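You operate a simulated robot arm through the tools that you are given. There is no shell and no other tool.

Carry out the task below with a simulated two-armed robot. There is one attempt and no reset: what you move stays moved.

Task
Press the blue finished cap's raised spout home and put it back.
Fine: use the lever press, and push its slide back in.
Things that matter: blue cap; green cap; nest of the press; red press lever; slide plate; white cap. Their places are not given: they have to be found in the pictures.

The check looks at the end state, three seconds after you hand in, the way a careful person would. Anything else that was tipped, shoved, dropped, spilled or broken makes it a failure. Lids that push on must go on centred and level and be pressed home; caps that screw on are set level and turned clockwise until they are tight.

Robot
Two 7-joint arms with fingered hands on one trunk that stands fixed in place. Base frame: the origin is at the foot of the trunk, x ahead of it, y to its left, z up; the work surface is at about z = 860. Lengths are in mm, angles in rad, forces in N, time in s.
The left shoulder is at [50, 214, 869], the right one opposite. With the tool pointing down near the work surface each hand reaches from about 360 to 880 mm from the base axis, measured 20 degrees to its own side. Payload 3 kg a hand.
The tool frame of a hand sits at the grasp point between the pads (the TCP): z along the fingers, y along the line on which they close. The tips reach 26 mm beyond it. Largest opening 132 mm; the body of the gripper starts 73 mm behind the TCP. The gripper is a hand of 3 fingers: y runs from the thumb to the fingers, the wrist lies at [0, 0, -229] in the tool frame, and closing takes about 1.5 s.
Orientation is told as [roll, pitch, yaw] about the base's x, y, z axes, in that order, counted from this pose: with the fingers straight down and closing along the base's y, the tool's x points along the base's -x, its y along +y and its z along -z.

Tools
- The arms move only by the tool apply_moves. It takes "left_increments", "right_increments" or both (then of equal length, played together; a hand with none holds still); each is text: rows parted by semicolons, each of 6 numbers parted by spaces: the shift along the tool's x, y, z in mm, then the turn, a rotation vector about the tool's x, y, z in rad. In form: dx dy dz rx ry rz; .... A call has 1 to 20 rows; each row shifts and turns the commanded pose from where the row before left it, along the tool's axes as they then stand. "left_grip" and "right_grip" are, for a hand that has rows, the opening, from 0 (shut) to 1 (fully open), set as the call begins (left out, the last holds). Each row takes 0.2 s and may step no farther than 50 mm and 0.15 rad from the row before; otherwise, or with a gripper value out of range, the whole call is refused. Where a pose cannot be reached the arm comes as near as it can. A force on the tool above 40 N (or 10 N above the force at the start of the call, whichever is more), or a blocked arm, ends the call early, and 0.2 s more pass. Each finger travels about 72 mm/s and halts on what it meets, pressing with about 22 N; the grip force reading is that of the motor and also rises with nothing between the fingers. The clock runs only during rows and for 0.2 s after the last one: add rows that do not move to give the fingers time. The reply holds the time, the measured pose of the TCP, the force on the tool along the base axes, the opening and the grip force, in the units named above and with some noise, with the torque about the TCP (base axes, N m) and any sound that the robot's microphone picked up, and new pictures: "show" is both (left out), scene, wrist or none (wrist: the cameras of the hands that moved).
- Cameras (640 x 400 px; columns grow to the right, rows downward): "scene" is now at [29.8, -39.1, 1512.9]; the picture's right is [-0.43, -0.90, 0.00], its down [-0.48, 0.23, -0.85] and it looks along [0.77, -0.37, -0.53] (base axes); focal length 358 px, centre (320, 200). "left" rides on the left gripper at [-61, 3, -92] in its tool frame; the picture's right is [-0.05, -1.00, 0.00], its down [0.83, -0.04, -0.56] and it looks along [0.55, -0.03, 0.83] (tool axes); focal length 230 px, centre (320, 200). "right" rides on the right gripper at [62, 3, -92] in its tool frame; the picture's right is [-0.05, 1.00, 0.00], its down [-0.83, -0.04, -0.56] and it looks along [-0.55, -0.03, 0.83] (tool axes); focal length 230 px, centre (320, 200).
- hand_shape(shape, hand): the hand has 3 fingers and takes this shape, open, in about a second: jaw (thumb against the fingers, like two jaws); tri (thumb and two fingers); tip (a fingertip pinch); poke (one finger out to press); point (the index stretched); flat (the hand flat); cup (the hand cupped); fist (a fist). The gripper value then closes the fingers along that shape, each until it touches; the sizes above hold for jaw. It gives what a move gives, with no picture.
- aim_head(pan, tilt): turns the head with the scene camera to pan (to the left, within 1.501 rad either way) and tilt (down, from -0.506 to 1.204), counted from straight ahead of the robot. It gives what a move gives, and a new picture of the scene camera.
- locate(camera, pixels): for up to 12 pixels [column, row] of the newest picture of that camera ("zoom" is the newest enlarged one), the place [x, y, z] in the base frame of the surface seen there, good to about 2 mm. The clock stands still meanwhile.
- enlarge(camera, box): a new picture of the part [left, top, right, bottom] of that camera's present view, enlarged. The clock stands still meanwhile.
- close_job(): hands the job in; it is judged then, once.

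Unless the task says otherwise, let go and move clear before handing in.

The tools are called after "Emit:" by a JSON object that holds its "name" and its "arguments". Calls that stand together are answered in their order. apply_moves: Moves the arms, as the interface text tells. Its arguments: {"type":"object","properties":{"left_increments":{"type":"string"},"left_grip":{"type":"number"},"right_increments":{"type":"string"},"right_grip":{"type":"number"},"show":{"type":"string","enum":["both","scene","wrist","none"]}},"required":[]} The other tools are called the same way: hand_shape (shape, hand) gives the hand a shape; aim_head (pan, tilt) turns the head that bears the scene camera; locate (camera, pixels) gives the place of the surface under pixels of a picture; enlarge (camera, box) takes an enlarged picture of a part of a camera's view; close_job () hands the job in.

At the start:

```text
time_s: 0.0
left_eef_pos: [430.4, -69.1, 1214.0]
left_ee_rot: [0.002, 0.0, -0.532]
left_ft_force: [-0.5, 0.9, -0.2]
left_torque: [0.02, -0.01, -0.01]
left_grip_width: 132.1
left_grip_force: 0.1
left_shape: jaw
right_eef_pos: [353.4, -400.9, 1288.0]
right_ee_rot: [-0.001, 0.0, -0.534]
right_ft_force: [-0.1, 0.8, 0.4]
right_torque: [-0.03, 0.01, -0.02]
right_grip_width: 131.6
right_grip_force: 0.0
right_shape: jaw
head pan, tilt: [-0.449, 0.557]
```

scene: 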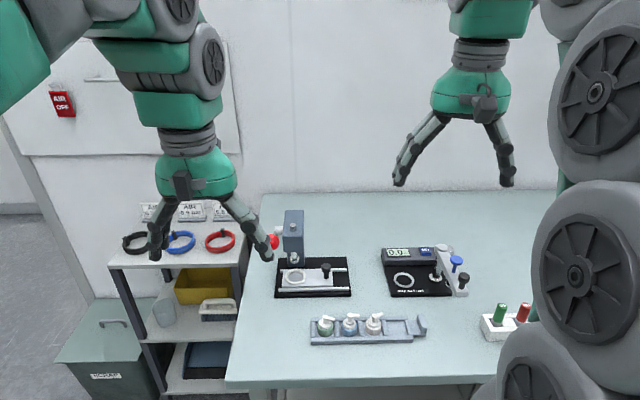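
right: 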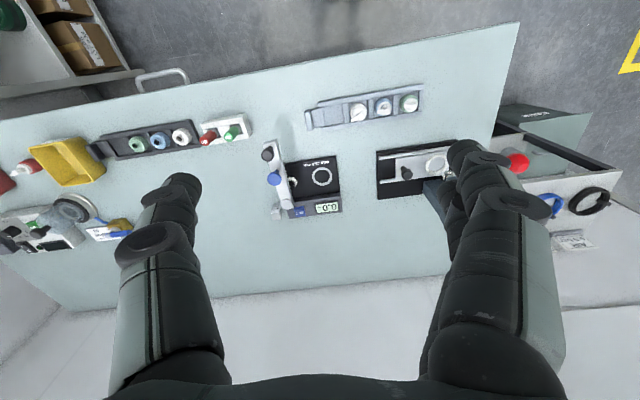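
left: 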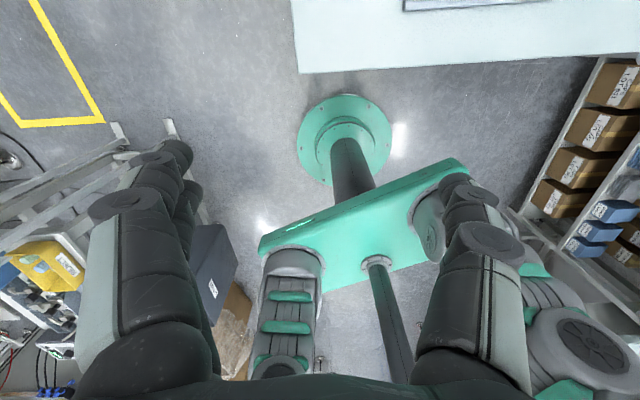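

The scene shows a lever press near (300,270), a tray of three finished caps near (350,325), and a second device at (415,275). I'll enlarge these parts to see the details.

Emit:
{"name": "enlarge", "arguments": {"camera": "scene", "box": [250, 200, 370, 310]}}

Emit:
{"name": "enlarge", "arguments": {"camera": "scene", "box": [300, 300, 440, 355]}}

Emit:
{"name": "enlarge", "arguments": {"camera": "right", "box": [60, 60, 560, 240]}}

```text
3.64 times, centred on (310, 255) of scene
```

zoom: 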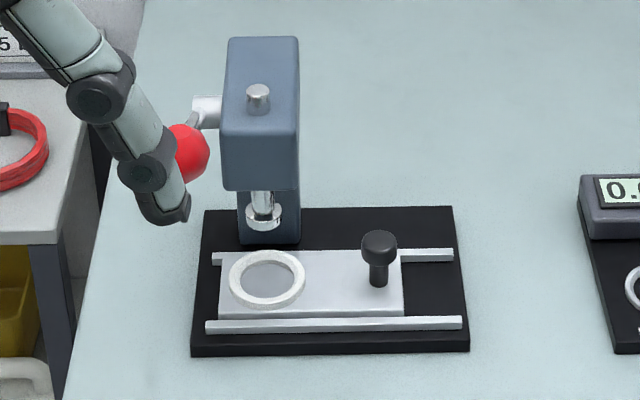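

```text
4.57 times, centred on (370, 328) of scene
```

zoom: 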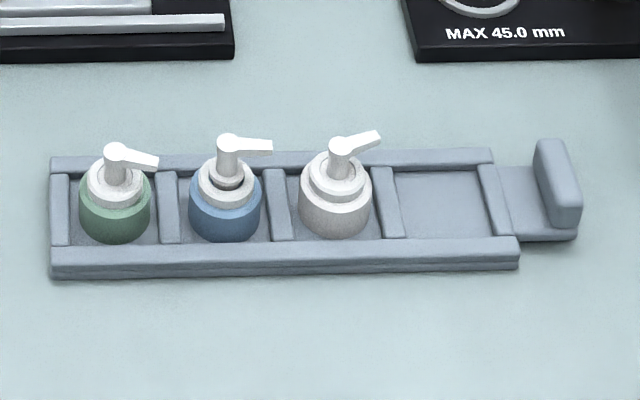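

```text
1.28 times, centred on (310, 150) of right
```

zoom: 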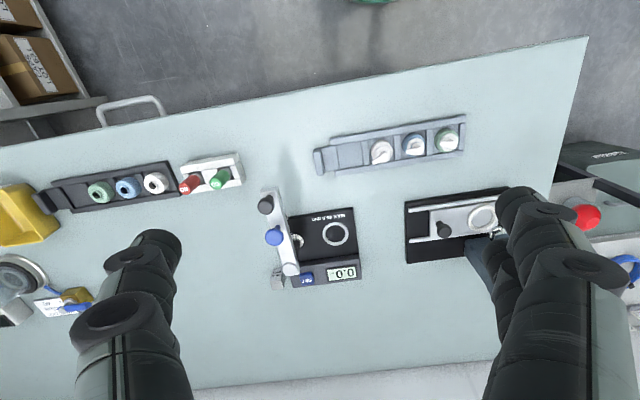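

The zoom shows the press with a ring nest on the slide plate and the light tray with three spouted caps; the blue one stands second. I'll measure the places of these things.

Emit:
{"name": "enlarge", "arguments": {"camera": "scene", "box": [260, 200, 360, 300]}}

Emit:
{"name": "aim_head", "arguments": {"pan": -0.449, "tilt": 0.75}}

```text
4.00 times, centred on (310, 250) of scene
```

zoom: 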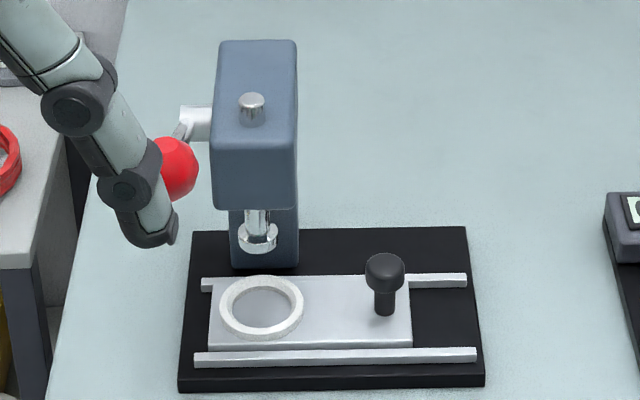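

```text
time_s: 0.7
left_eef_pos: [432.2, -68.9, 1214.9]
left_ee_rot: [0.0, 0.0, -0.533]
left_ft_force: [-0.1, 0.1, -0.5]
left_torque: [0.01, 0.01, -0.02]
left_grip_width: 131.9
left_grip_force: 0.0
left_shape: jaw
right_eef_pos: [352.2, -400.5, 1287.5]
right_ee_rot: [0.0, 0.0, -0.533]
right_ft_force: [0.3, -0.5, 0.5]
right_torque: [-0.01, 0.0, -0.03]
right_grip_width: 131.7
right_grip_force: 0.0
right_shape: jaw
head pan, tilt: [-0.449, 0.75]
```

scene: 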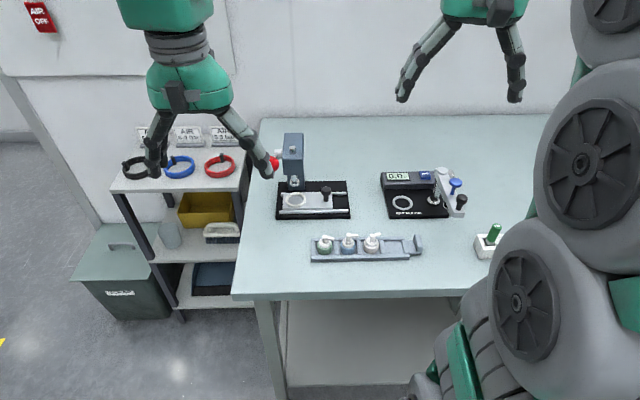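

The head now shows the press at (295,185) and tray at (365,245). I'll enlarge the press and tray and locate the key points.

Emit:
{"name": "enlarge", "arguments": {"camera": "scene", "box": [260, 125, 360, 225]}}

Emit:
{"name": "locate", "arguments": {"camera": "zoom", "pixels": [[110, 240], [570, 240], [105, 370], [575, 370], [230, 300], [420, 235], [225, 60], [232, 205], [90, 145], [215, 320], [400, 330], [265, 275]]}}

```text
4.00 times, centred on (310, 175) of scene
```

zoom: 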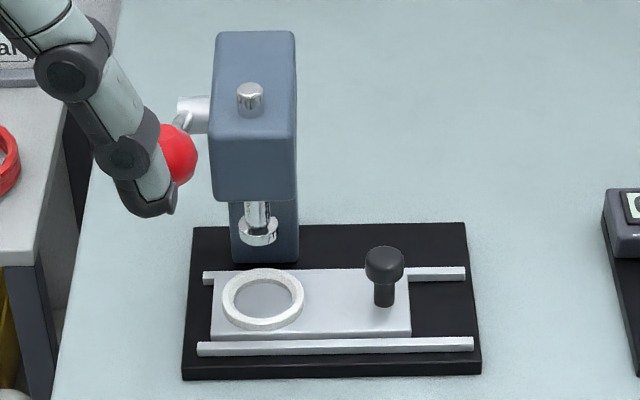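

```text
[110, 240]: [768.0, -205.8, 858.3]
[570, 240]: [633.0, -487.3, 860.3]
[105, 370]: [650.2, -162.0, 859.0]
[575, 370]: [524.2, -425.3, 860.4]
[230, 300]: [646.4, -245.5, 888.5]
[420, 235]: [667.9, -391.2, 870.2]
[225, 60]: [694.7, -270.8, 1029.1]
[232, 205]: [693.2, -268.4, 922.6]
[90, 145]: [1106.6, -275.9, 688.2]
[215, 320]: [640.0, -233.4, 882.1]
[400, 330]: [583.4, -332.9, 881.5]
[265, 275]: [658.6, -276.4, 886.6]
```

Emit:
{"name": "locate", "arguments": {"camera": "zoom", "pixels": [[222, 300], [303, 300], [262, 268], [262, 329], [262, 300], [384, 255], [384, 300], [259, 237], [250, 92], [180, 155], [192, 115], [215, 190]]}}

Emit:
{"name": "locate", "arguments": {"camera": "zoom", "pixels": [[212, 310], [408, 285], [410, 334], [205, 278], [464, 272], [200, 350], [470, 345], [240, 185], [290, 185], [290, 240], [240, 45], [290, 45]]}}

Emit:
{"name": "enlarge", "arguments": {"camera": "scene", "box": [300, 225, 430, 270]}}

```text
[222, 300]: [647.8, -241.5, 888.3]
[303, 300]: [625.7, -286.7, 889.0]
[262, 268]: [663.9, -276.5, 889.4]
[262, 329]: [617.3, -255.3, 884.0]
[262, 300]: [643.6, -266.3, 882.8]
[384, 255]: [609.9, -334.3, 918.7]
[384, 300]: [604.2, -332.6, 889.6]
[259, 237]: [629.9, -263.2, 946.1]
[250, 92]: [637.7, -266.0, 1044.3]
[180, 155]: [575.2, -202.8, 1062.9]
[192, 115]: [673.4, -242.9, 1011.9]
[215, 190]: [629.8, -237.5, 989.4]
```

```text
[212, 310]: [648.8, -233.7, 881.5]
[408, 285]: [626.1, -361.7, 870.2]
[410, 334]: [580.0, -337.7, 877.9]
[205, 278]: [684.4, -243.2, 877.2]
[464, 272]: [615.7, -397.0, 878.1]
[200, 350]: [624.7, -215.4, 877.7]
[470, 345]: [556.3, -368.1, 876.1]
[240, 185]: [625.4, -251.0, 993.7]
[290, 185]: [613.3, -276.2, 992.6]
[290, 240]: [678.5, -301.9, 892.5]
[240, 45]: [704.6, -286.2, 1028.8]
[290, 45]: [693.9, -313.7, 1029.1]
```

```text
4.92 times, centred on (365, 248) of scene
```

zoom: 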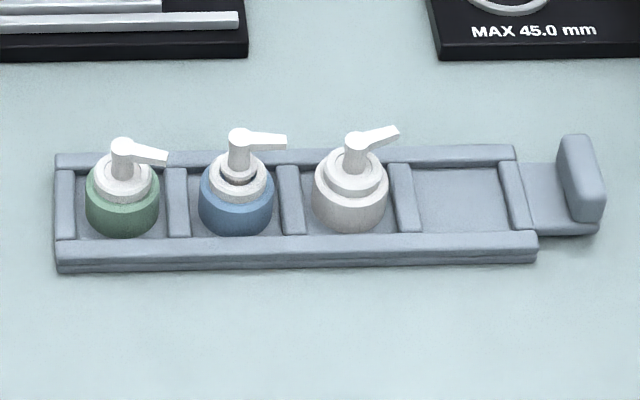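

The nest at about (639,-265,888) is already under the ram, so the slide must be drawn out toward -y first. Now I'll locate the caps in the tray.

Emit:
{"name": "locate", "arguments": {"camera": "zoom", "pixels": [[236, 133], [280, 142], [237, 160], [220, 178], [258, 178], [237, 187], [237, 215], [203, 205], [270, 205], [240, 230], [232, 245], [180, 235]]}}

Emit:
{"name": "locate", "arguments": {"camera": "zoom", "pixels": [[122, 145], [160, 158], [122, 180], [122, 215], [355, 140], [395, 130], [352, 175], [350, 210], [465, 200], [65, 160], [530, 235], [60, 245]]}}

Emit:
{"name": "enlarge", "arguments": {"camera": "scene", "box": [315, 225, 385, 265]}}

```text
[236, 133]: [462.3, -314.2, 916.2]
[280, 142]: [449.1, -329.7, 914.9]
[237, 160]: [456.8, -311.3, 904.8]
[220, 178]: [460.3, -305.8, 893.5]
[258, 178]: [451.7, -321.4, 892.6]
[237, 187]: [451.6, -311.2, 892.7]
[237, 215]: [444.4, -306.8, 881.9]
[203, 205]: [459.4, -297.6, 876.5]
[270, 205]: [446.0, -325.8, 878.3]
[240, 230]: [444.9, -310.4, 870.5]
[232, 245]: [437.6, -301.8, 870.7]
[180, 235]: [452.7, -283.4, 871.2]
```

```text
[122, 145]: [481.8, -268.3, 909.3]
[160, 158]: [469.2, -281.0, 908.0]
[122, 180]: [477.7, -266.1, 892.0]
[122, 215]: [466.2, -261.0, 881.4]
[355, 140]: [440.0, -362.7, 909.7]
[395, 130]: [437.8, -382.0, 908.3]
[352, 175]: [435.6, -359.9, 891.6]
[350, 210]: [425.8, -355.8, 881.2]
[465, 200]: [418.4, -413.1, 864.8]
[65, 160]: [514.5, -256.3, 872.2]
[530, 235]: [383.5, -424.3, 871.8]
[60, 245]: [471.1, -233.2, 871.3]
```

```text
9.14 times, centred on (350, 245) of scene
```

zoom: 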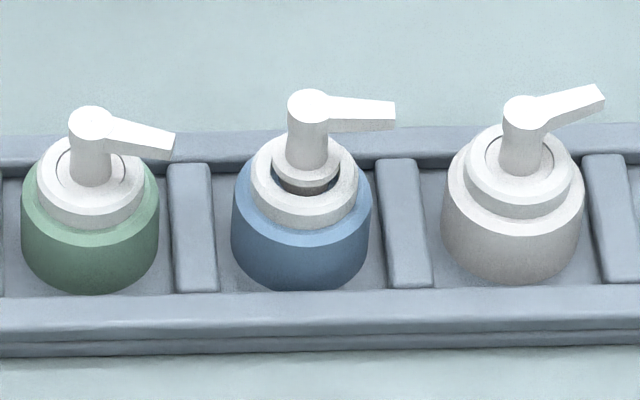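

Blue cap axis is about (460,-313), stem top z 916 versus 909 for green, so its spout stands about 7 mm proud; rails and tray run along (-0.41,-0.91). I'll turn the right hand about 1.68 rad so that it closes across the tray, and move the left hand aside to clear the view of the red knob.

Emit:
{"name": "apply_moves", "arguments": {"left_increments": "10.6 13.1 0 0 0 0; 10.6 13.1 0 0 0 0; 10.6 13.1 0 0 0 0; 10.6 13.1 0 0 0 0; 10.6 13.1 0 0 0 0; 10.6 13.1 0 0 0 0; 10.6 13.1 0 0 0 0; 10.6 13.1 0 0 0 0; 10.6 13.1 0 0 0 0; 10.6 13.1 0 0 0 0; 10.6 13.1 0 0 0 0; 10.6 13.1 0 0 0 0", "right_increments": "0 0 0 0 0 -0.1403; 0 0 0 0 0 -0.1403; 0 0 0 0 0 -0.1403; 0 0 0 0 0 -0.1403; 0 0 0 0 0 -0.1403; 0 0 0 0 0 -0.1403; 0 0 0 0 0 -0.1403; 0 0 0 0 0 -0.1403; 0 0 0 0 0 -0.1403; 0 0 0 0 0 -0.1403; 0 0 0 0 0 -0.1403; 0 0 0 0 0 -0.1403", "show": "both"}}

```text
time_s: 3.3
left_eef_pos: [401.4, 129.2, 1214.7]
left_ee_rot: [0.001, 0.0, -0.531]
left_ft_force: [-0.2, 0.0, -0.3]
left_torque: [0.0, -0.01, 0.01]
left_grip_width: 132.0
left_grip_force: 0.1
left_shape: jaw
right_eef_pos: [352.3, -396.2, 1275.5]
right_ee_rot: [-0.003, -0.001, 1.151]
right_ft_force: [0.7, 0.1, 0.3]
right_torque: [0.01, -0.05, -0.01]
right_grip_width: 131.8
right_grip_force: 0.1
right_shape: jaw
right hand out of reach, approached as far as the arm can: row 12
head pan, tilt: [-0.449, 0.75]
```

scene: 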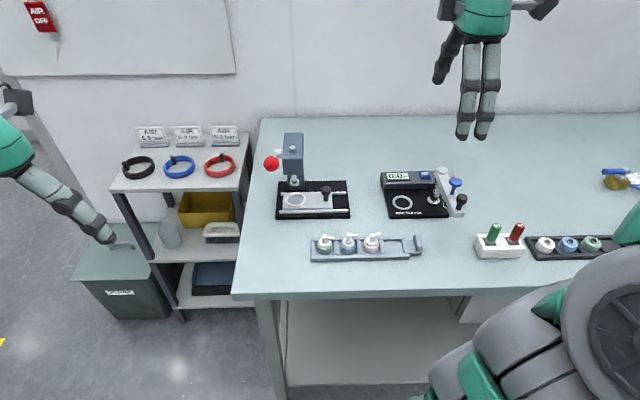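
right: 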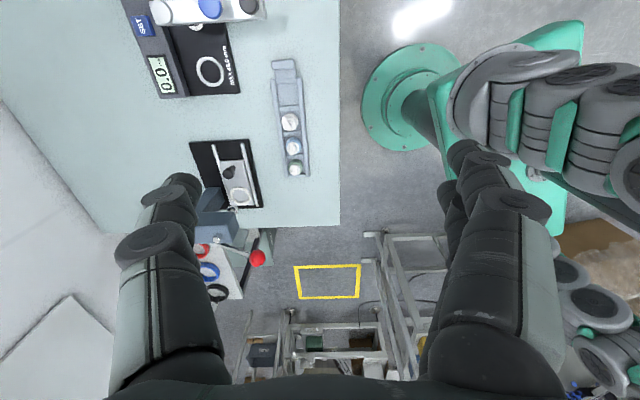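
left: 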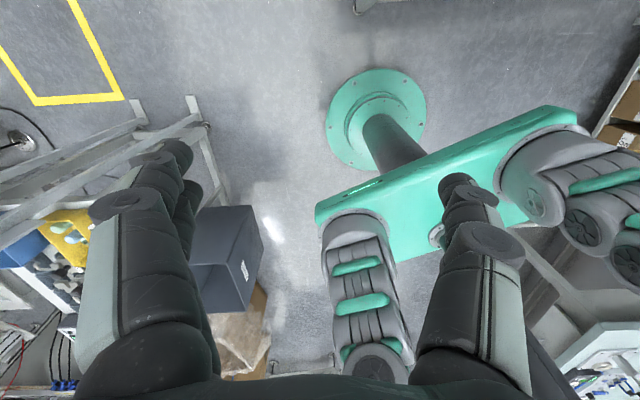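

The right hand now stands at yaw 1.151, with the thumb away from the robot and two fingers near, and the red knob is visible at scene (272,163). I'll enlarge the press and measure the knob, the hand and the fingers.

Emit:
{"name": "enlarge", "arguments": {"camera": "scene", "box": [250, 120, 350, 220]}}

Emit:
{"name": "locate", "arguments": {"camera": "zoom", "pixels": [[137, 277], [100, 277], [175, 277], [137, 245], [190, 195], [210, 160], [262, 130], [310, 95], [300, 370]]}}

Emit:
{"name": "locate", "arguments": {"camera": "scene", "pixels": [[463, 133], [483, 133], [470, 90], [490, 90], [440, 75], [272, 163], [266, 163], [277, 163], [272, 157], [272, 169]]}}

```text
4.00 times, centred on (300, 170) of scene
```

zoom: 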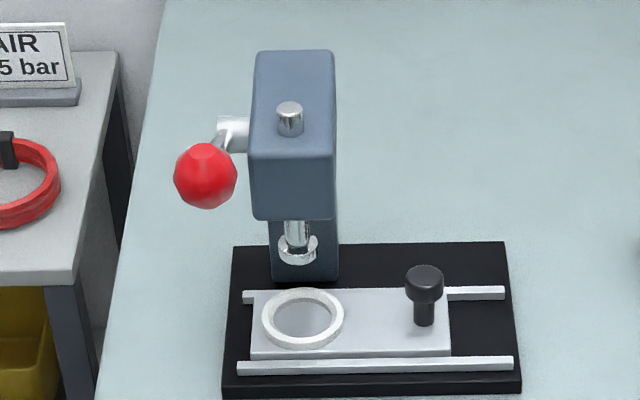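

```text
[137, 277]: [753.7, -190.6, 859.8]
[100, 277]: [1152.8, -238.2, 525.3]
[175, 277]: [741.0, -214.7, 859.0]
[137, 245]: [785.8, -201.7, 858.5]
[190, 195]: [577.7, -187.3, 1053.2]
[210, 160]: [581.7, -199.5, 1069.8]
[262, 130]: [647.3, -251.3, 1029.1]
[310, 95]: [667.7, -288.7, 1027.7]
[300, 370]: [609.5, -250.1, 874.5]
```

```text
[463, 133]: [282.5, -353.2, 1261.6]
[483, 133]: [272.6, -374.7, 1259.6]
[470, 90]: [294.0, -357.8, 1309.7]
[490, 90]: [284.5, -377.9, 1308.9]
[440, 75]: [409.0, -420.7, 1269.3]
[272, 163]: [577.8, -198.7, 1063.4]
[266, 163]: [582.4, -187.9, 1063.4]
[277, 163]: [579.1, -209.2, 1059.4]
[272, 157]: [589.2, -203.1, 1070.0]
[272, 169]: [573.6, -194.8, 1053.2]
```

The red ball centre is about (590,-202,1053) with radius 16, and its two-finger side is about 44 mm wide. I'll take finer measurements of the slide knob, ring and ram before approaching.

Emit:
{"name": "enlarge", "arguments": {"camera": "scene", "box": [280, 170, 340, 210]}}

Emit:
{"name": "locate", "arguments": {"camera": "zoom", "pixels": [[100, 200], [200, 200], [150, 150], [150, 230], [400, 150], [400, 110], [440, 150], [360, 150], [400, 200], [100, 80], [130, 80], [110, 60]]}}

```text
10.00 times, centred on (310, 190) of scene
```

zoom: 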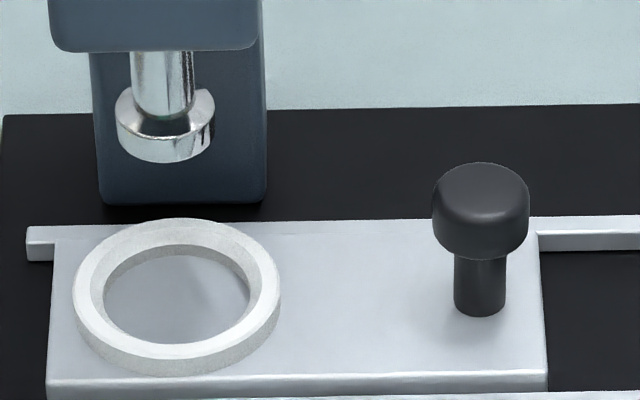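

```text
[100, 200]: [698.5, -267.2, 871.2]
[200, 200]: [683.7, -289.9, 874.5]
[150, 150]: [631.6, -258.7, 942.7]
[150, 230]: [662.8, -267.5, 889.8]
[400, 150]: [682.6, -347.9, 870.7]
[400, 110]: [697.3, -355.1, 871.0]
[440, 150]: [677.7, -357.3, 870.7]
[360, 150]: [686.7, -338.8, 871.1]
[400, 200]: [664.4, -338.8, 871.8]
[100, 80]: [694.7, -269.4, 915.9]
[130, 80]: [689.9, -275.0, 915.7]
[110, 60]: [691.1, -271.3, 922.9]
```

Emit:
{"name": "locate", "arguments": {"camera": "zoom", "pixels": [[480, 175], [480, 200], [480, 235], [435, 215], [526, 215], [480, 285], [480, 310], [180, 225], [85, 300], [270, 300], [180, 352], [175, 300]]}}

Emit:
{"name": "locate", "arguments": {"camera": "zoom", "pixels": [[165, 155], [120, 130], [210, 120], [165, 125], [165, 90], [150, 40], [60, 240], [55, 370], [540, 340], [540, 375], [300, 250], [300, 372]]}}

```text
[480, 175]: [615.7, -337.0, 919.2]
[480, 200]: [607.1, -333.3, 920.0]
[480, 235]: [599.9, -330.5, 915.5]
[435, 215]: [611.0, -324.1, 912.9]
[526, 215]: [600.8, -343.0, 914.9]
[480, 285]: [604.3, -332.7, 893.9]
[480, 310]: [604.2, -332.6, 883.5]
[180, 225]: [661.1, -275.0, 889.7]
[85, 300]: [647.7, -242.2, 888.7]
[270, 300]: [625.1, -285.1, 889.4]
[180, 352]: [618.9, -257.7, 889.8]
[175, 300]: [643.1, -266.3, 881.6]
```

```text
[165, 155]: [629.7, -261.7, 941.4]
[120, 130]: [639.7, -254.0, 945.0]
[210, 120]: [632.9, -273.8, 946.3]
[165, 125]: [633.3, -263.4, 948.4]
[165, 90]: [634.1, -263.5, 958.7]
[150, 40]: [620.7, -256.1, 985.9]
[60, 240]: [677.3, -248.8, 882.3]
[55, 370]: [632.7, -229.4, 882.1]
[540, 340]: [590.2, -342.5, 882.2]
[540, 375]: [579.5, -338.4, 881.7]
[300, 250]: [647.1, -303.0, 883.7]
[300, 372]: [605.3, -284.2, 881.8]
```

The knob axis is about (609,-335), head top z 919, nest centre about (639,-265.5), ram foot bottom about 939. I'll move the right hand above the slide knob, part-closed.

Emit:
{"name": "apply_moves", "arguments": {"right_increments": "-20.1 -26.2 27 0 0 0; -20.1 -26.2 27 0 0 0; -20.1 -26.2 27 0 0 0; -20.1 -26.2 27 0 0 0; -20.1 -26.2 27 0 0 0; -20.1 -26.2 27 0 0 0; -20.1 -26.2 27 0 0 0; -20.1 -26.2 27 0 0 0; 0 0 0 0 0 0", "right_grip": 0.5, "show": "both"}}

```text
time_s: 5.3
left_eef_pos: [401.8, 129.4, 1215.4]
left_ee_rot: [0.0, 0.001, -0.534]
left_ft_force: [0.7, 0.0, -0.2]
left_torque: [0.0, -0.01, 0.01]
left_grip_width: 132.1
left_grip_force: 0.0
left_shape: jaw
right_eef_pos: [608.7, -337.2, 1059.6]
right_ee_rot: [0.001, 0.0, 1.153]
right_ft_force: [0.2, -0.8, 0.4]
right_torque: [0.04, -0.02, -0.03]
right_grip_width: 66.6
right_grip_force: 0.0
right_shape: jaw
head pan, tilt: [-0.449, 0.75]
```

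scene: 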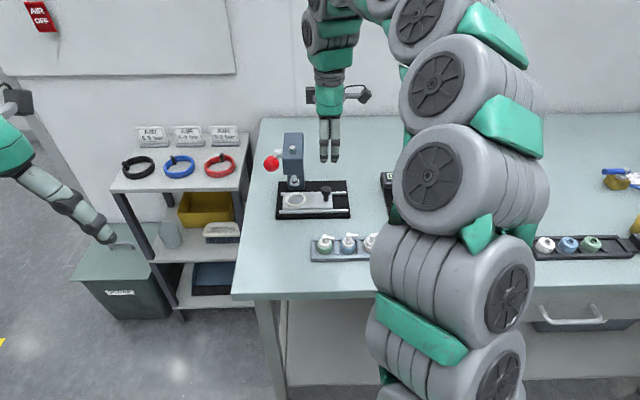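
right: 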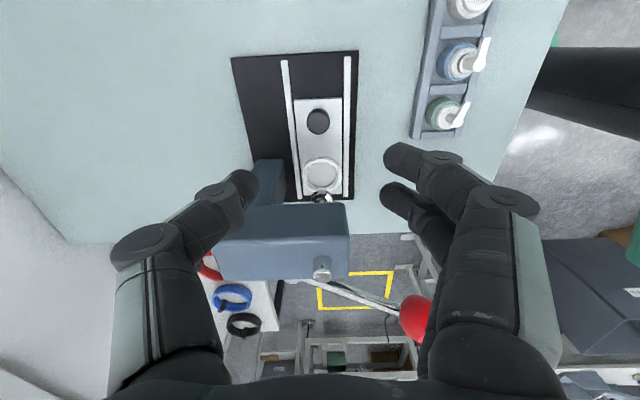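

The wrist picture shows the knob at (318,120), in line with the TCP. I'll go down to just above it and check.

Emit:
{"name": "apply_moves", "arguments": {"right_increments": "-2 0.9 30 0 0 0; 0 0 30 0 0 0; 0 0 30 0 0 0; 0 0 25 0 0 0; 0 0 15 0 0 0; 0 0 0 0 0 0", "show": "both"}}

```text
time_s: 6.7
left_eef_pos: [400.4, 129.8, 1214.8]
left_ee_rot: [-0.001, -0.001, -0.534]
left_ft_force: [-0.2, 0.8, -0.4]
left_torque: [-0.04, 0.01, 0.02]
left_grip_width: 132.1
left_grip_force: 0.0
left_shape: jaw
right_eef_pos: [607.2, -333.9, 931.6]
right_ee_rot: [0.001, 0.001, 1.151]
right_ft_force: [0.7, -0.3, 0.2]
right_torque: [0.01, -0.05, 0.01]
right_grip_width: 66.3
right_grip_force: 0.1
right_shape: jaw
head pan, tilt: [-0.449, 0.75]
```

scene: 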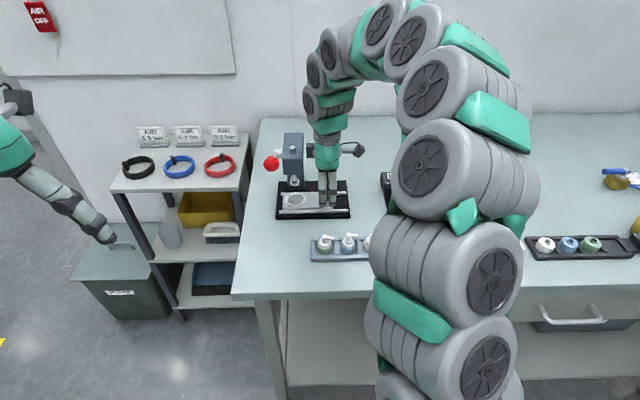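
right: 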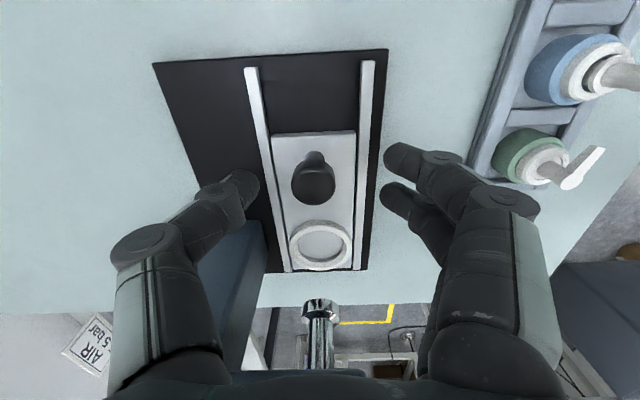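

The knob sits at (315,175) in the wrist view, between the fingers. I'll lower the last 17 mm and close on it.

Emit:
{"name": "apply_moves", "arguments": {"right_increments": "0 0 9 0 0 0; 0 0 8 0 0 0; 0 0 0 0 0 0", "show": "none"}}

Emit:
{"name": "apply_moves", "arguments": {"right_increments": "0 0 0 0 0 0; 0 0 0 0 0 0; 0 0 0 0 0 0; 0 0 0 0 0 0; 0 0 0 0 0 0; 0 0 0 0 0 0", "right_grip": 0.0, "show": "both"}}

```text
time_s: 7.5
left_eef_pos: [399.9, 128.5, 1214.5]
left_ee_rot: [0.0, 0.001, -0.533]
left_ft_force: [0.4, -0.4, 0.7]
left_torque: [-0.02, -0.02, 0.0]
left_grip_width: 131.8
left_grip_force: 0.0
left_shape: jaw
right_eef_pos: [608.8, -332.8, 913.3]
right_ee_rot: [0.001, 0.001, 1.152]
right_ft_force: [1.5, 0.1, 0.4]
right_torque: [0.01, -0.01, -0.01]
right_grip_width: 66.6
right_grip_force: 0.1
right_shape: jaw
head pan, tilt: [-0.449, 0.75]
```

```text
time_s: 8.9
left_eef_pos: [400.5, 128.7, 1214.5]
left_ee_rot: [0.001, 0.001, -0.533]
left_ft_force: [-0.3, -0.7, 0.5]
left_torque: [-0.01, -0.03, 0.03]
left_grip_width: 131.8
left_grip_force: 0.0
left_shape: jaw
right_eef_pos: [607.8, -333.4, 913.5]
right_ee_rot: [-0.001, 0.001, 1.151]
right_ft_force: [1.7, -0.1, -14.3]
right_torque: [0.01, 0.16, 0.05]
right_grip_width: 1.7
right_grip_force: 21.5
right_shape: jaw
head pan, tilt: [-0.449, 0.75]
```

scene: 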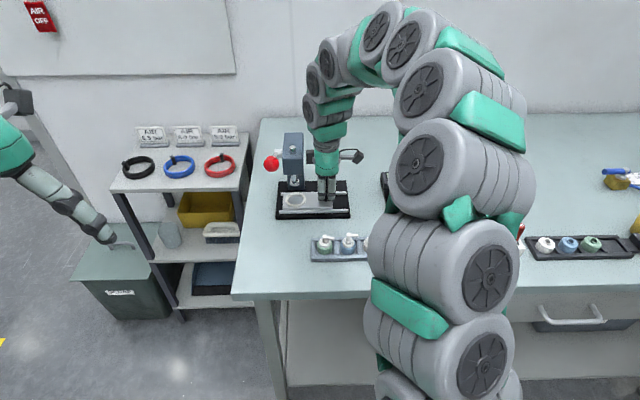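
right: 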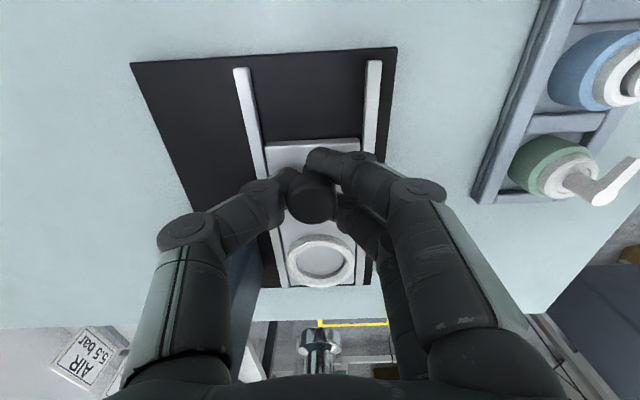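

The fingers closed under the knob's head around its stem (width 1.7, tool pulled down 14 N). I'll ease the grip a little to relieve that wedge and then draw the slide out a bit.

Emit:
{"name": "apply_moves", "arguments": {"right_increments": "0 0 0 0 0 0; 0 0 0 0 0 0; 5 0 0 0 0 0; 5 0 0 0 0 0; 0 0 0 0 0 0", "right_grip": 0.1, "show": "both"}}

```text
time_s: 10.1
left_eef_pos: [400.5, 130.4, 1213.8]
left_ee_rot: [-0.001, 0.001, -0.533]
left_ft_force: [-0.1, 0.2, -0.4]
left_torque: [0.0, 0.04, 0.02]
left_grip_width: 131.8
left_grip_force: 0.0
left_shape: jaw
right_eef_pos: [604.3, -340.9, 912.5]
right_ee_rot: [0.0, -0.001, 1.152]
right_ft_force: [0.5, -0.1, -0.7]
right_torque: [0.01, -0.01, 0.06]
right_grip_width: 13.3
right_grip_force: 0.0
right_shape: jaw
head pan, tilt: [-0.449, 0.75]
```

scene: 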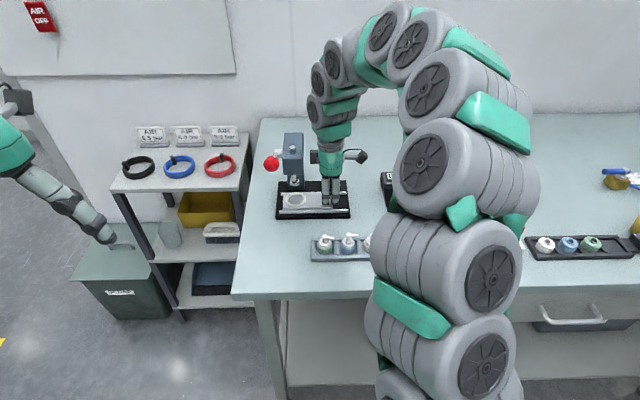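
right: 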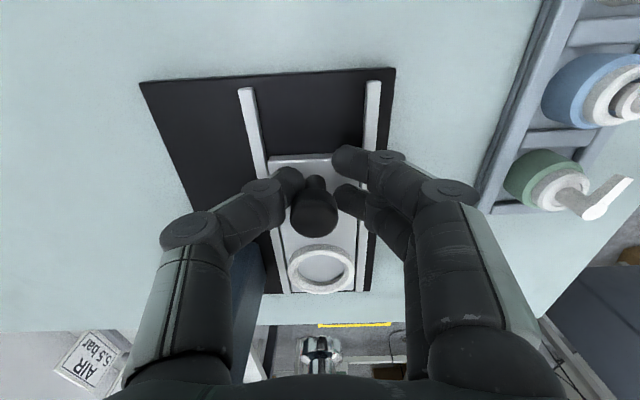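

The slide hasn't moved: with the eased grip the stem slips along the fingers. I'll go back, raise about 11 mm so the pads meet the knob head itself, and close again.

Emit:
{"name": "apply_moves", "arguments": {"right_increments": "0 0 0 0 0 0; 0 0 0 0 0 0; -5 0 0 0 0 0; -4 1 0 0 0 0; 0 0 -11 0 0 0; 0 0 0 0 0 0", "right_grip": 0.35, "show": "none"}}

Emit:
{"name": "apply_moves", "arguments": {"right_increments": "0 0 0 0 0 0; 0 0 0 0 0 0; 0 0 0 0 0 0; 0 0 0 0 0 0; 0 0 0 0 0 0", "right_grip": 0.0, "show": "both"}}

```text
time_s: 11.5
left_eef_pos: [399.8, 129.5, 1215.0]
left_ee_rot: [0.0, 0.001, -0.532]
left_ft_force: [0.4, -0.7, 0.7]
left_torque: [0.0, -0.05, -0.01]
left_grip_width: 132.2
left_grip_force: 0.1
left_shape: jaw
right_eef_pos: [608.2, -334.3, 925.5]
right_ee_rot: [0.001, 0.0, 1.151]
right_ft_force: [0.6, -1.3, 0.7]
right_torque: [0.0, 0.0, 0.0]
right_grip_width: 45.8
right_grip_force: 0.2
right_shape: jaw
head pan, tilt: [-0.449, 0.75]
```

```text
time_s: 12.7
left_eef_pos: [400.7, 128.9, 1215.3]
left_ee_rot: [0.0, 0.001, -0.532]
left_ft_force: [0.0, 1.1, 0.1]
left_torque: [0.02, -0.02, 0.02]
left_grip_width: 131.7
left_grip_force: 0.0
left_shape: jaw
right_eef_pos: [607.6, -333.6, 925.4]
right_ee_rot: [-0.001, 0.001, 1.153]
right_ft_force: [1.0, 0.1, -4.4]
right_torque: [0.01, 0.01, 0.01]
right_grip_width: 14.1
right_grip_force: 21.7
right_shape: jaw
head pan, tilt: [-0.449, 0.75]
```

scene: 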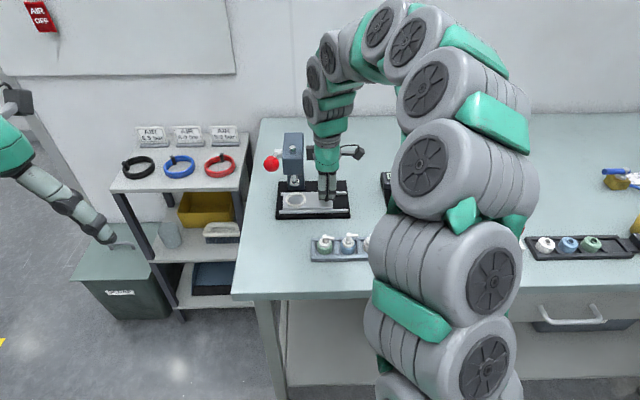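
right: 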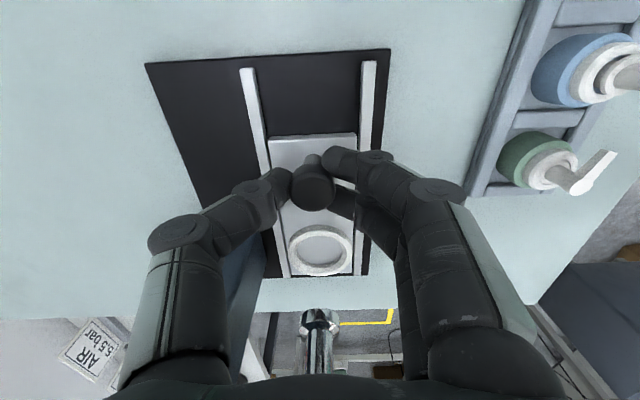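

Now the grip reads 14 mm with 21.7 N on the knob and only 4 N vertical. I'll pull along +u (tool x) and watch.

Emit:
{"name": "apply_moves", "arguments": {"right_increments": "5 0 0 0 0 0; 5 0 0 0 0 0; 5 0 0 0 0 0; 5 0 0 0 0 0; 0 0 0 0 0 0", "show": "both"}}

```text
time_s: 13.9
left_eef_pos: [399.6, 129.0, 1214.5]
left_ee_rot: [0.001, 0.001, -0.533]
left_ft_force: [-0.6, 0.7, -0.6]
left_torque: [0.01, 0.02, -0.02]
left_grip_width: 131.7
left_grip_force: 0.0
left_shape: jaw
right_eef_pos: [598.4, -351.0, 925.2]
right_ee_rot: [0.001, 0.002, 1.152]
right_ft_force: [1.0, 0.3, -4.2]
right_torque: [0.0, -0.02, -0.01]
right_grip_width: 14.2
right_grip_force: 21.6
right_shape: jaw
head pan, tilt: [-0.449, 0.75]
```

scene: 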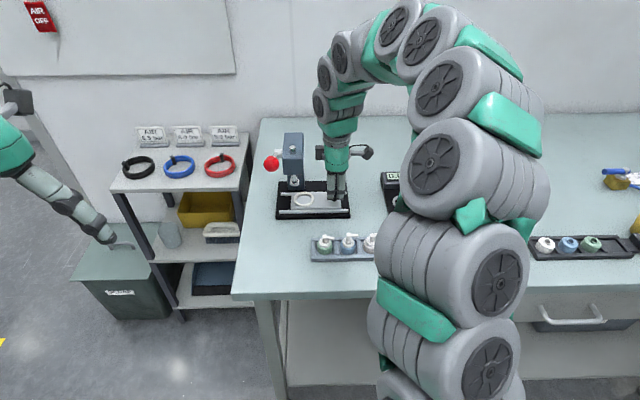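
right: 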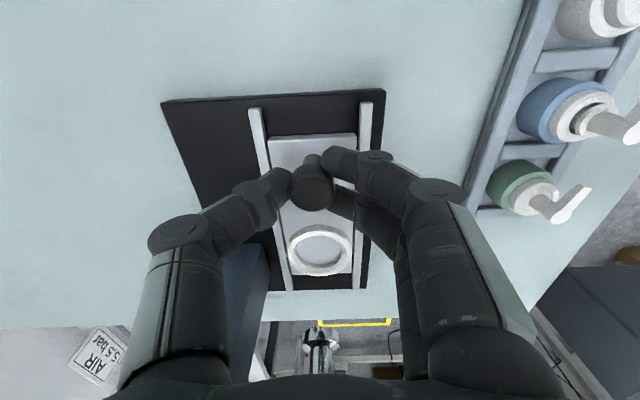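

The slide follows the hand (plate edge stays at row 140 while the rail ends moved to row 105). Before pulling on I'll check how close the gauge stands.

Emit:
{"name": "locate", "arguments": {"camera": "scene", "pixels": [[386, 177], [388, 190], [386, 200], [365, 153], [400, 205], [350, 205], [350, 185]]}}

Emit:
{"name": "enlarge", "arguments": {"camera": "scene", "box": [260, 120, 420, 220]}}

```text
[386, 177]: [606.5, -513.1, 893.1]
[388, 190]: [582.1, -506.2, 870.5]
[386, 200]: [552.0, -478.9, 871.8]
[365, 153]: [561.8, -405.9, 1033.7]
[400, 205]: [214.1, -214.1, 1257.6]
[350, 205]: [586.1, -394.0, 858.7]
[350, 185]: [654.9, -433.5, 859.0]
```

```text
4.00 times, centred on (340, 170) of scene
```

zoom: 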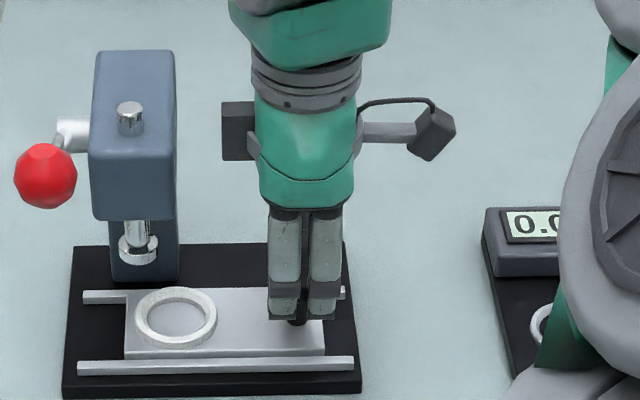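

The gauge edge lies at u≈230 and low, so there is room. I'll keep pulling the slide out.

Emit:
{"name": "apply_moves", "arguments": {"right_increments": "5 0 0 0 0 0; 5 0 0 0 0 0; 5 0 0 0 0 0; 5 0 0 0 0 0; 5 0 0 0 0 0; 5 0 0 0 0 0; 5 0 0 0 0 0; 5 0 0 0 0 0; 0 0 0 0 0 0", "show": "both"}}

```text
time_s: 15.9
left_eef_pos: [399.9, 129.1, 1213.5]
left_ee_rot: [-0.001, 0.0, -0.532]
left_ft_force: [-0.2, -0.4, 0.2]
left_torque: [-0.01, -0.02, 0.02]
left_grip_width: 131.8
left_grip_force: 0.0
left_shape: jaw
right_eef_pos: [582.6, -387.4, 923.9]
right_ee_rot: [0.0, 0.0, 1.151]
right_ft_force: [4.4, -1.7, -4.7]
right_torque: [-0.01, -0.1, -0.02]
right_grip_width: 14.1
right_grip_force: 22.2
right_shape: jaw
head pan, tilt: [-0.449, 0.75]
```

scene: 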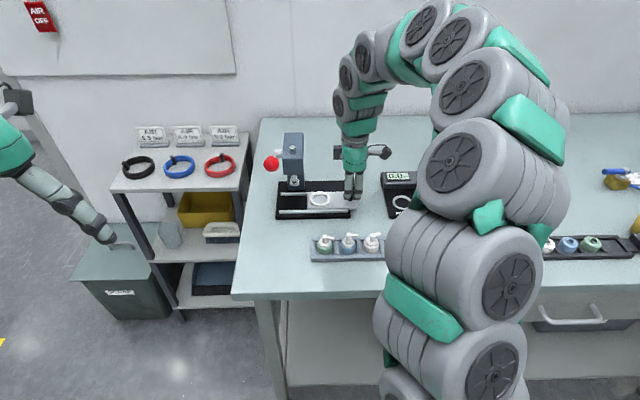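
right: 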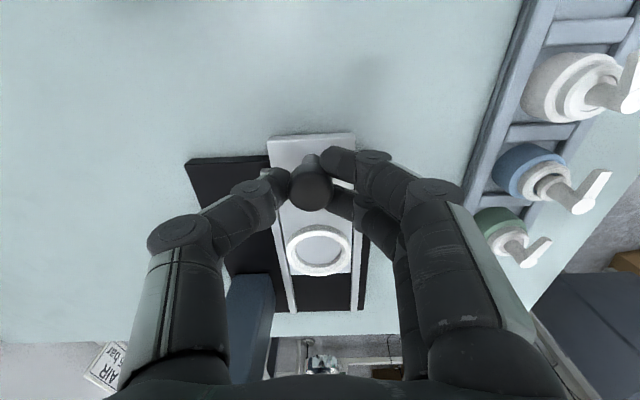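

The slide is out 60 mm and runs freely. To keep the hand's box clear of the press head when placing the cap, I'll pull it gently further.

Emit:
{"name": "apply_moves", "arguments": {"right_increments": "4 0 0 0 0 0; 4 0 0 0 0 0; 4 0 0 0 0 0; 4 0 0 0 0 0; 0 0 0 0 0 0", "show": "both"}}

Emit:
{"name": "enlarge", "arguments": {"camera": "scene", "box": [260, 120, 420, 220]}}

```text
time_s: 17.1
left_eef_pos: [400.1, 128.0, 1214.3]
left_ee_rot: [0.001, 0.0, -0.532]
left_ft_force: [-0.3, 0.1, 0.2]
left_torque: [0.0, 0.0, -0.01]
left_grip_width: 131.9
left_grip_force: 0.1
left_shape: jaw
right_eef_pos: [576.8, -402.4, 922.1]
right_ee_rot: [0.001, 0.0, 1.152]
right_ft_force: [-1.0, -1.1, 8.0]
right_torque: [-0.02, -0.03, -0.03]
right_grip_width: 14.0
right_grip_force: 21.9
right_shape: jaw
head pan, tilt: [-0.449, 0.75]
```

scene: 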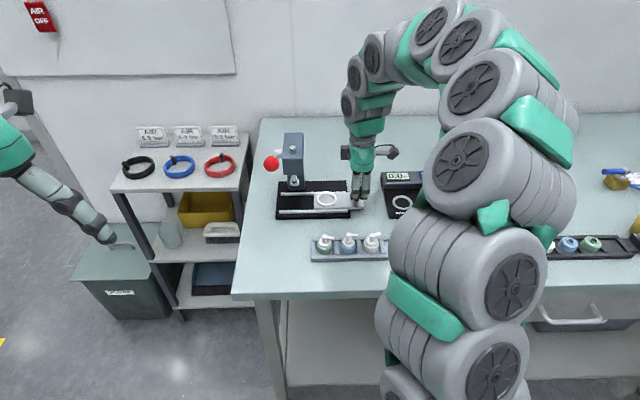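
right: 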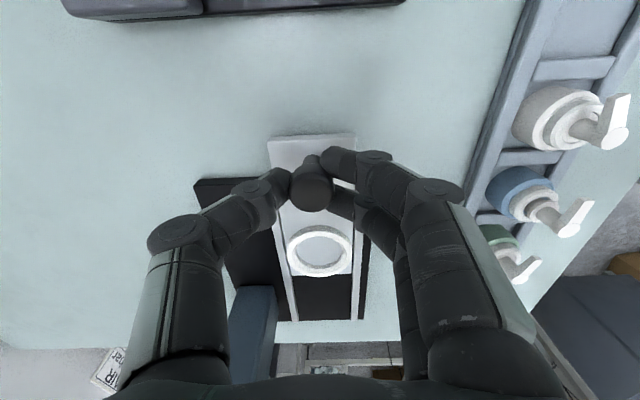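

```text
4.00 times, centred on (340, 170) of scene
```

zoom: 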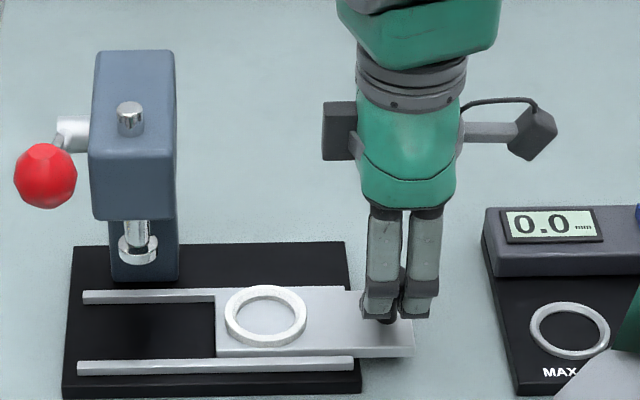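

The slide is out about 75 mm with the nest clear of the head; vertical force changed to +8 N. I'll check whether the plate is still level.

Emit:
{"name": "locate", "arguments": {"camera": "zoom", "pixels": [[220, 345], [220, 305], [405, 345], [405, 325], [300, 350], [330, 300], [266, 290], [230, 316], [302, 316], [266, 342], [266, 316], [340, 130]]}}

Emit:
{"name": "enlarge", "arguments": {"camera": "scene", "box": [310, 175, 380, 215]}}

```text
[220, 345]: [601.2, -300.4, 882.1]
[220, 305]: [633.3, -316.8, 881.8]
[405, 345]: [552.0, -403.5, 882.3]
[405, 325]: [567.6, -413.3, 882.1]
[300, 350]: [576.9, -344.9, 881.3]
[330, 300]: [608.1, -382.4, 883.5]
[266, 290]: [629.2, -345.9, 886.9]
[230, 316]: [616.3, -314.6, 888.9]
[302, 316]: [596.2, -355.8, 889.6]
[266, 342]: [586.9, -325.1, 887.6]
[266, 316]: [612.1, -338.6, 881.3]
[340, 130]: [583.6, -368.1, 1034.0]
```

```text
9.14 times, centred on (345, 195) of scene
```

zoom: 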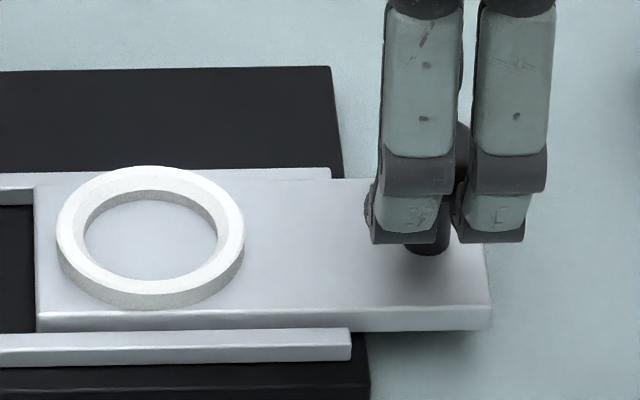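

The plate is level at 882 and the nest now stands at about (608,-335.5). I'll let go of the knob, lift, and go above the blue cap.

Emit:
{"name": "apply_moves", "arguments": {"right_increments": "0 0 0 0 0 0; 0 0 0 0 0 0; 0 0 0 0 0 0; 0 0 -10 0 0 0; 0 0 -30 0 0 0; 0 0 -40 0 0 0; -6.6 28.6 0 0 0 0; -6.6 28.6 0 0 0 0; -6.6 28.6 0 0 0 0; -6.6 28.6 0 0 0 0; -6.6 28.6 0 0 0 0; 0 0 0 0 0 0", "right_grip": 0.5, "show": "both"}}

```text
time_s: 19.7
left_eef_pos: [400.9, 128.7, 1214.4]
left_ee_rot: [0.0, 0.0, -0.532]
left_ft_force: [0.9, -0.1, 0.4]
left_torque: [-0.03, -0.02, -0.03]
left_grip_width: 131.9
left_grip_force: 0.1
left_shape: jaw
right_eef_pos: [461.8, -316.6, 1003.8]
right_ee_rot: [0.0, 0.001, 1.153]
right_ft_force: [0.5, -1.4, -0.6]
right_torque: [0.02, -0.01, -0.03]
right_grip_width: 65.5
right_grip_force: 0.0
right_shape: jaw
head pan, tilt: [-0.449, 0.75]
```

scene: 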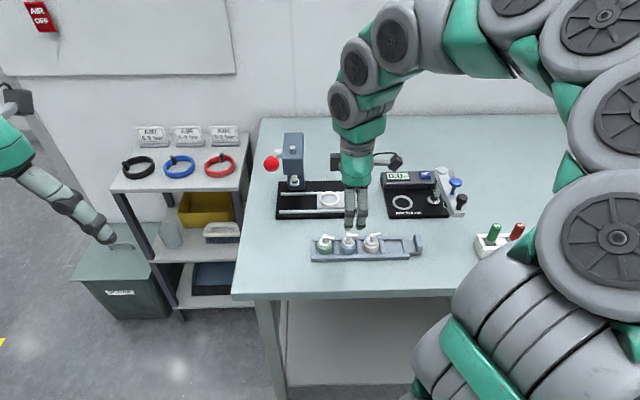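
right: 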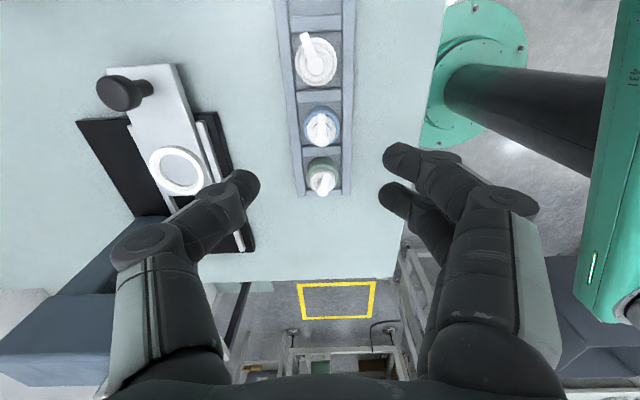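

The hand is above the caps; the blue one is at (320,128) in the wrist view. I'll enlarge and measure its axis precisely.

Emit:
{"name": "enlarge", "arguments": {"camera": "right", "box": [270, 90, 370, 200]}}

```text
3.64 times, centred on (320, 145) of right
```

zoom: 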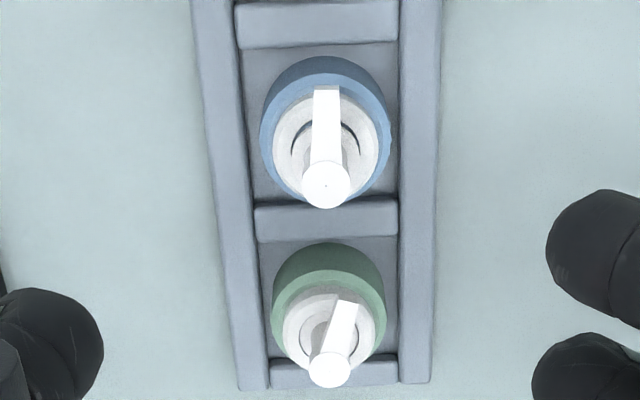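

Emit:
{"name": "locate", "arguments": {"camera": "zoom", "pixels": [[326, 185], [327, 95], [276, 150], [378, 150], [262, 135], [391, 135], [330, 75], [326, 65], [350, 45], [330, 220], [215, 150], [420, 150]]}}

Emit:
{"name": "locate", "arguments": {"camera": "zoom", "pixels": [[328, 372], [270, 300], [385, 300], [327, 145], [300, 195], [345, 195], [248, 100], [392, 60], [255, 180], [400, 120]]}}

```text
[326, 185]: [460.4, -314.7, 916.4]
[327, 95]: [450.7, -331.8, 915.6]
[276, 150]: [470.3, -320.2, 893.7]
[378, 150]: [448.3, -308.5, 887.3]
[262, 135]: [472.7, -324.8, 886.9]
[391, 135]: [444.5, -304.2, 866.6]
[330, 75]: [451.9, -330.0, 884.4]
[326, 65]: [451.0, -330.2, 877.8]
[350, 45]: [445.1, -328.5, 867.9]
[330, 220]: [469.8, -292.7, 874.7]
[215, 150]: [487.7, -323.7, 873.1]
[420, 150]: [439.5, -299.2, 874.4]
```

```text
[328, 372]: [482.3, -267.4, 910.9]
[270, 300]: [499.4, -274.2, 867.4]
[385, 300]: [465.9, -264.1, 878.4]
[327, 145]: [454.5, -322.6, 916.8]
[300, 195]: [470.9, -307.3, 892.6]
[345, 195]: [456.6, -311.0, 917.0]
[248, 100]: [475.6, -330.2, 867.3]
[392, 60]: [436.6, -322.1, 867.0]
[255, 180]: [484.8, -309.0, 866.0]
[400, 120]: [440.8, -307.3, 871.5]
```

Blue stem axis is (460.4,-314.2), rails' top about 874, blue body top about 887. I'll centre over it and descend to TCP z≈903 (tips ≈877).

Emit:
{"name": "apply_moves", "arguments": {"right_increments": "-1.6 2.3 25 0 0 0; 0 0 25 0 0 0; 0 0 20 0 0 0; 0 0 15 0 0 0; 0 0 8 0 0 0; 0 0 5 0 0 0; 0 0 0 0 0 0", "show": "both"}}

Emit:
{"name": "enlarge", "arguments": {"camera": "scene", "box": [300, 190, 420, 265]}}

```text
time_s: 21.3
left_eef_pos: [400.4, 129.0, 1213.4]
left_ee_rot: [-0.001, 0.0, -0.533]
left_ft_force: [0.8, -0.1, 0.1]
left_torque: [0.0, 0.03, 0.0]
left_grip_width: 131.5
left_grip_force: 0.1
left_shape: jaw
right_eef_pos: [456.3, -313.7, 907.2]
right_ee_rot: [-0.001, -0.001, 1.153]
right_ft_force: [0.4, -0.1, 0.6]
right_torque: [-0.02, -0.02, -0.03]
right_grip_width: 65.6
right_grip_force: 0.1
right_shape: jaw
head pan, tilt: [-0.449, 0.75]
```

scene: 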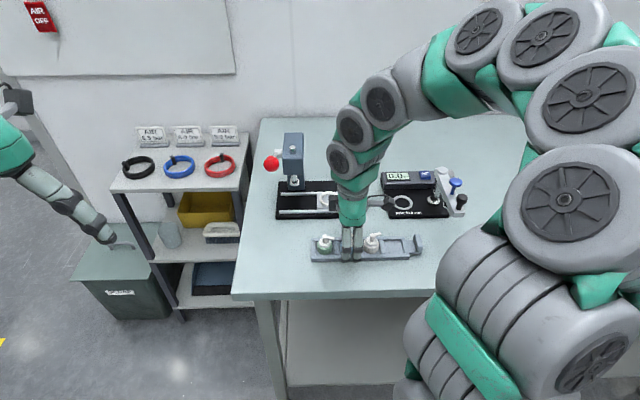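
right: 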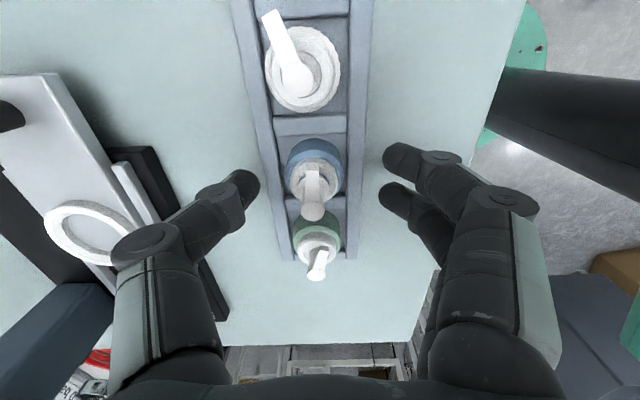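

```text
5.33 times, centred on (360, 228) of scene
```

zoom: 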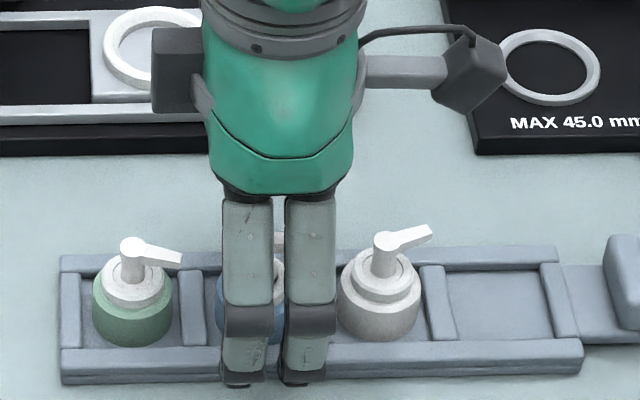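

Measured TCP (456,-314,907) and the cap's column 313 in the wrist view say the hand is about 3.7 mm too far in +v. I'll correct that and go down 4 mm.

Emit:
{"name": "apply_moves", "arguments": {"right_increments": "0 -3.7 0 0 0 0; 0 0 4 0 0 0; 0 0 0 0 0 0; 0 0 0 0 0 0", "show": "wrist"}}

```text
time_s: 22.3
left_eef_pos: [400.6, 127.7, 1214.6]
left_ee_rot: [-0.001, 0.0, -0.531]
left_ft_force: [0.0, 0.2, -0.2]
left_torque: [0.01, -0.01, 0.0]
left_grip_width: 131.9
left_grip_force: 0.1
left_shape: jaw
right_eef_pos: [459.3, -315.1, 901.7]
right_ee_rot: [0.001, 0.002, 1.152]
right_ft_force: [0.7, 0.4, 0.2]
right_torque: [0.0, -0.01, 0.01]
right_grip_width: 65.8
right_grip_force: 0.1
right_shape: jaw
head pan, tilt: [-0.449, 0.75]
```

right: 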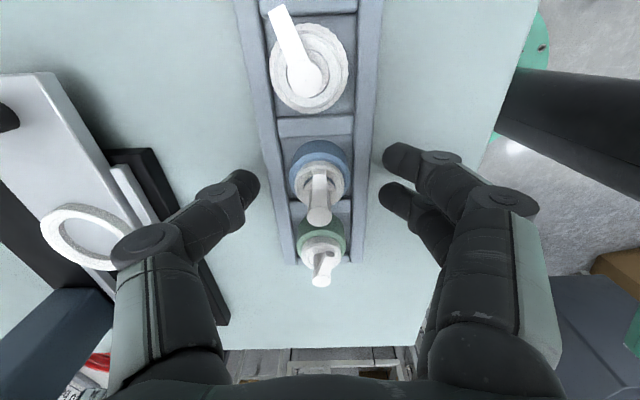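

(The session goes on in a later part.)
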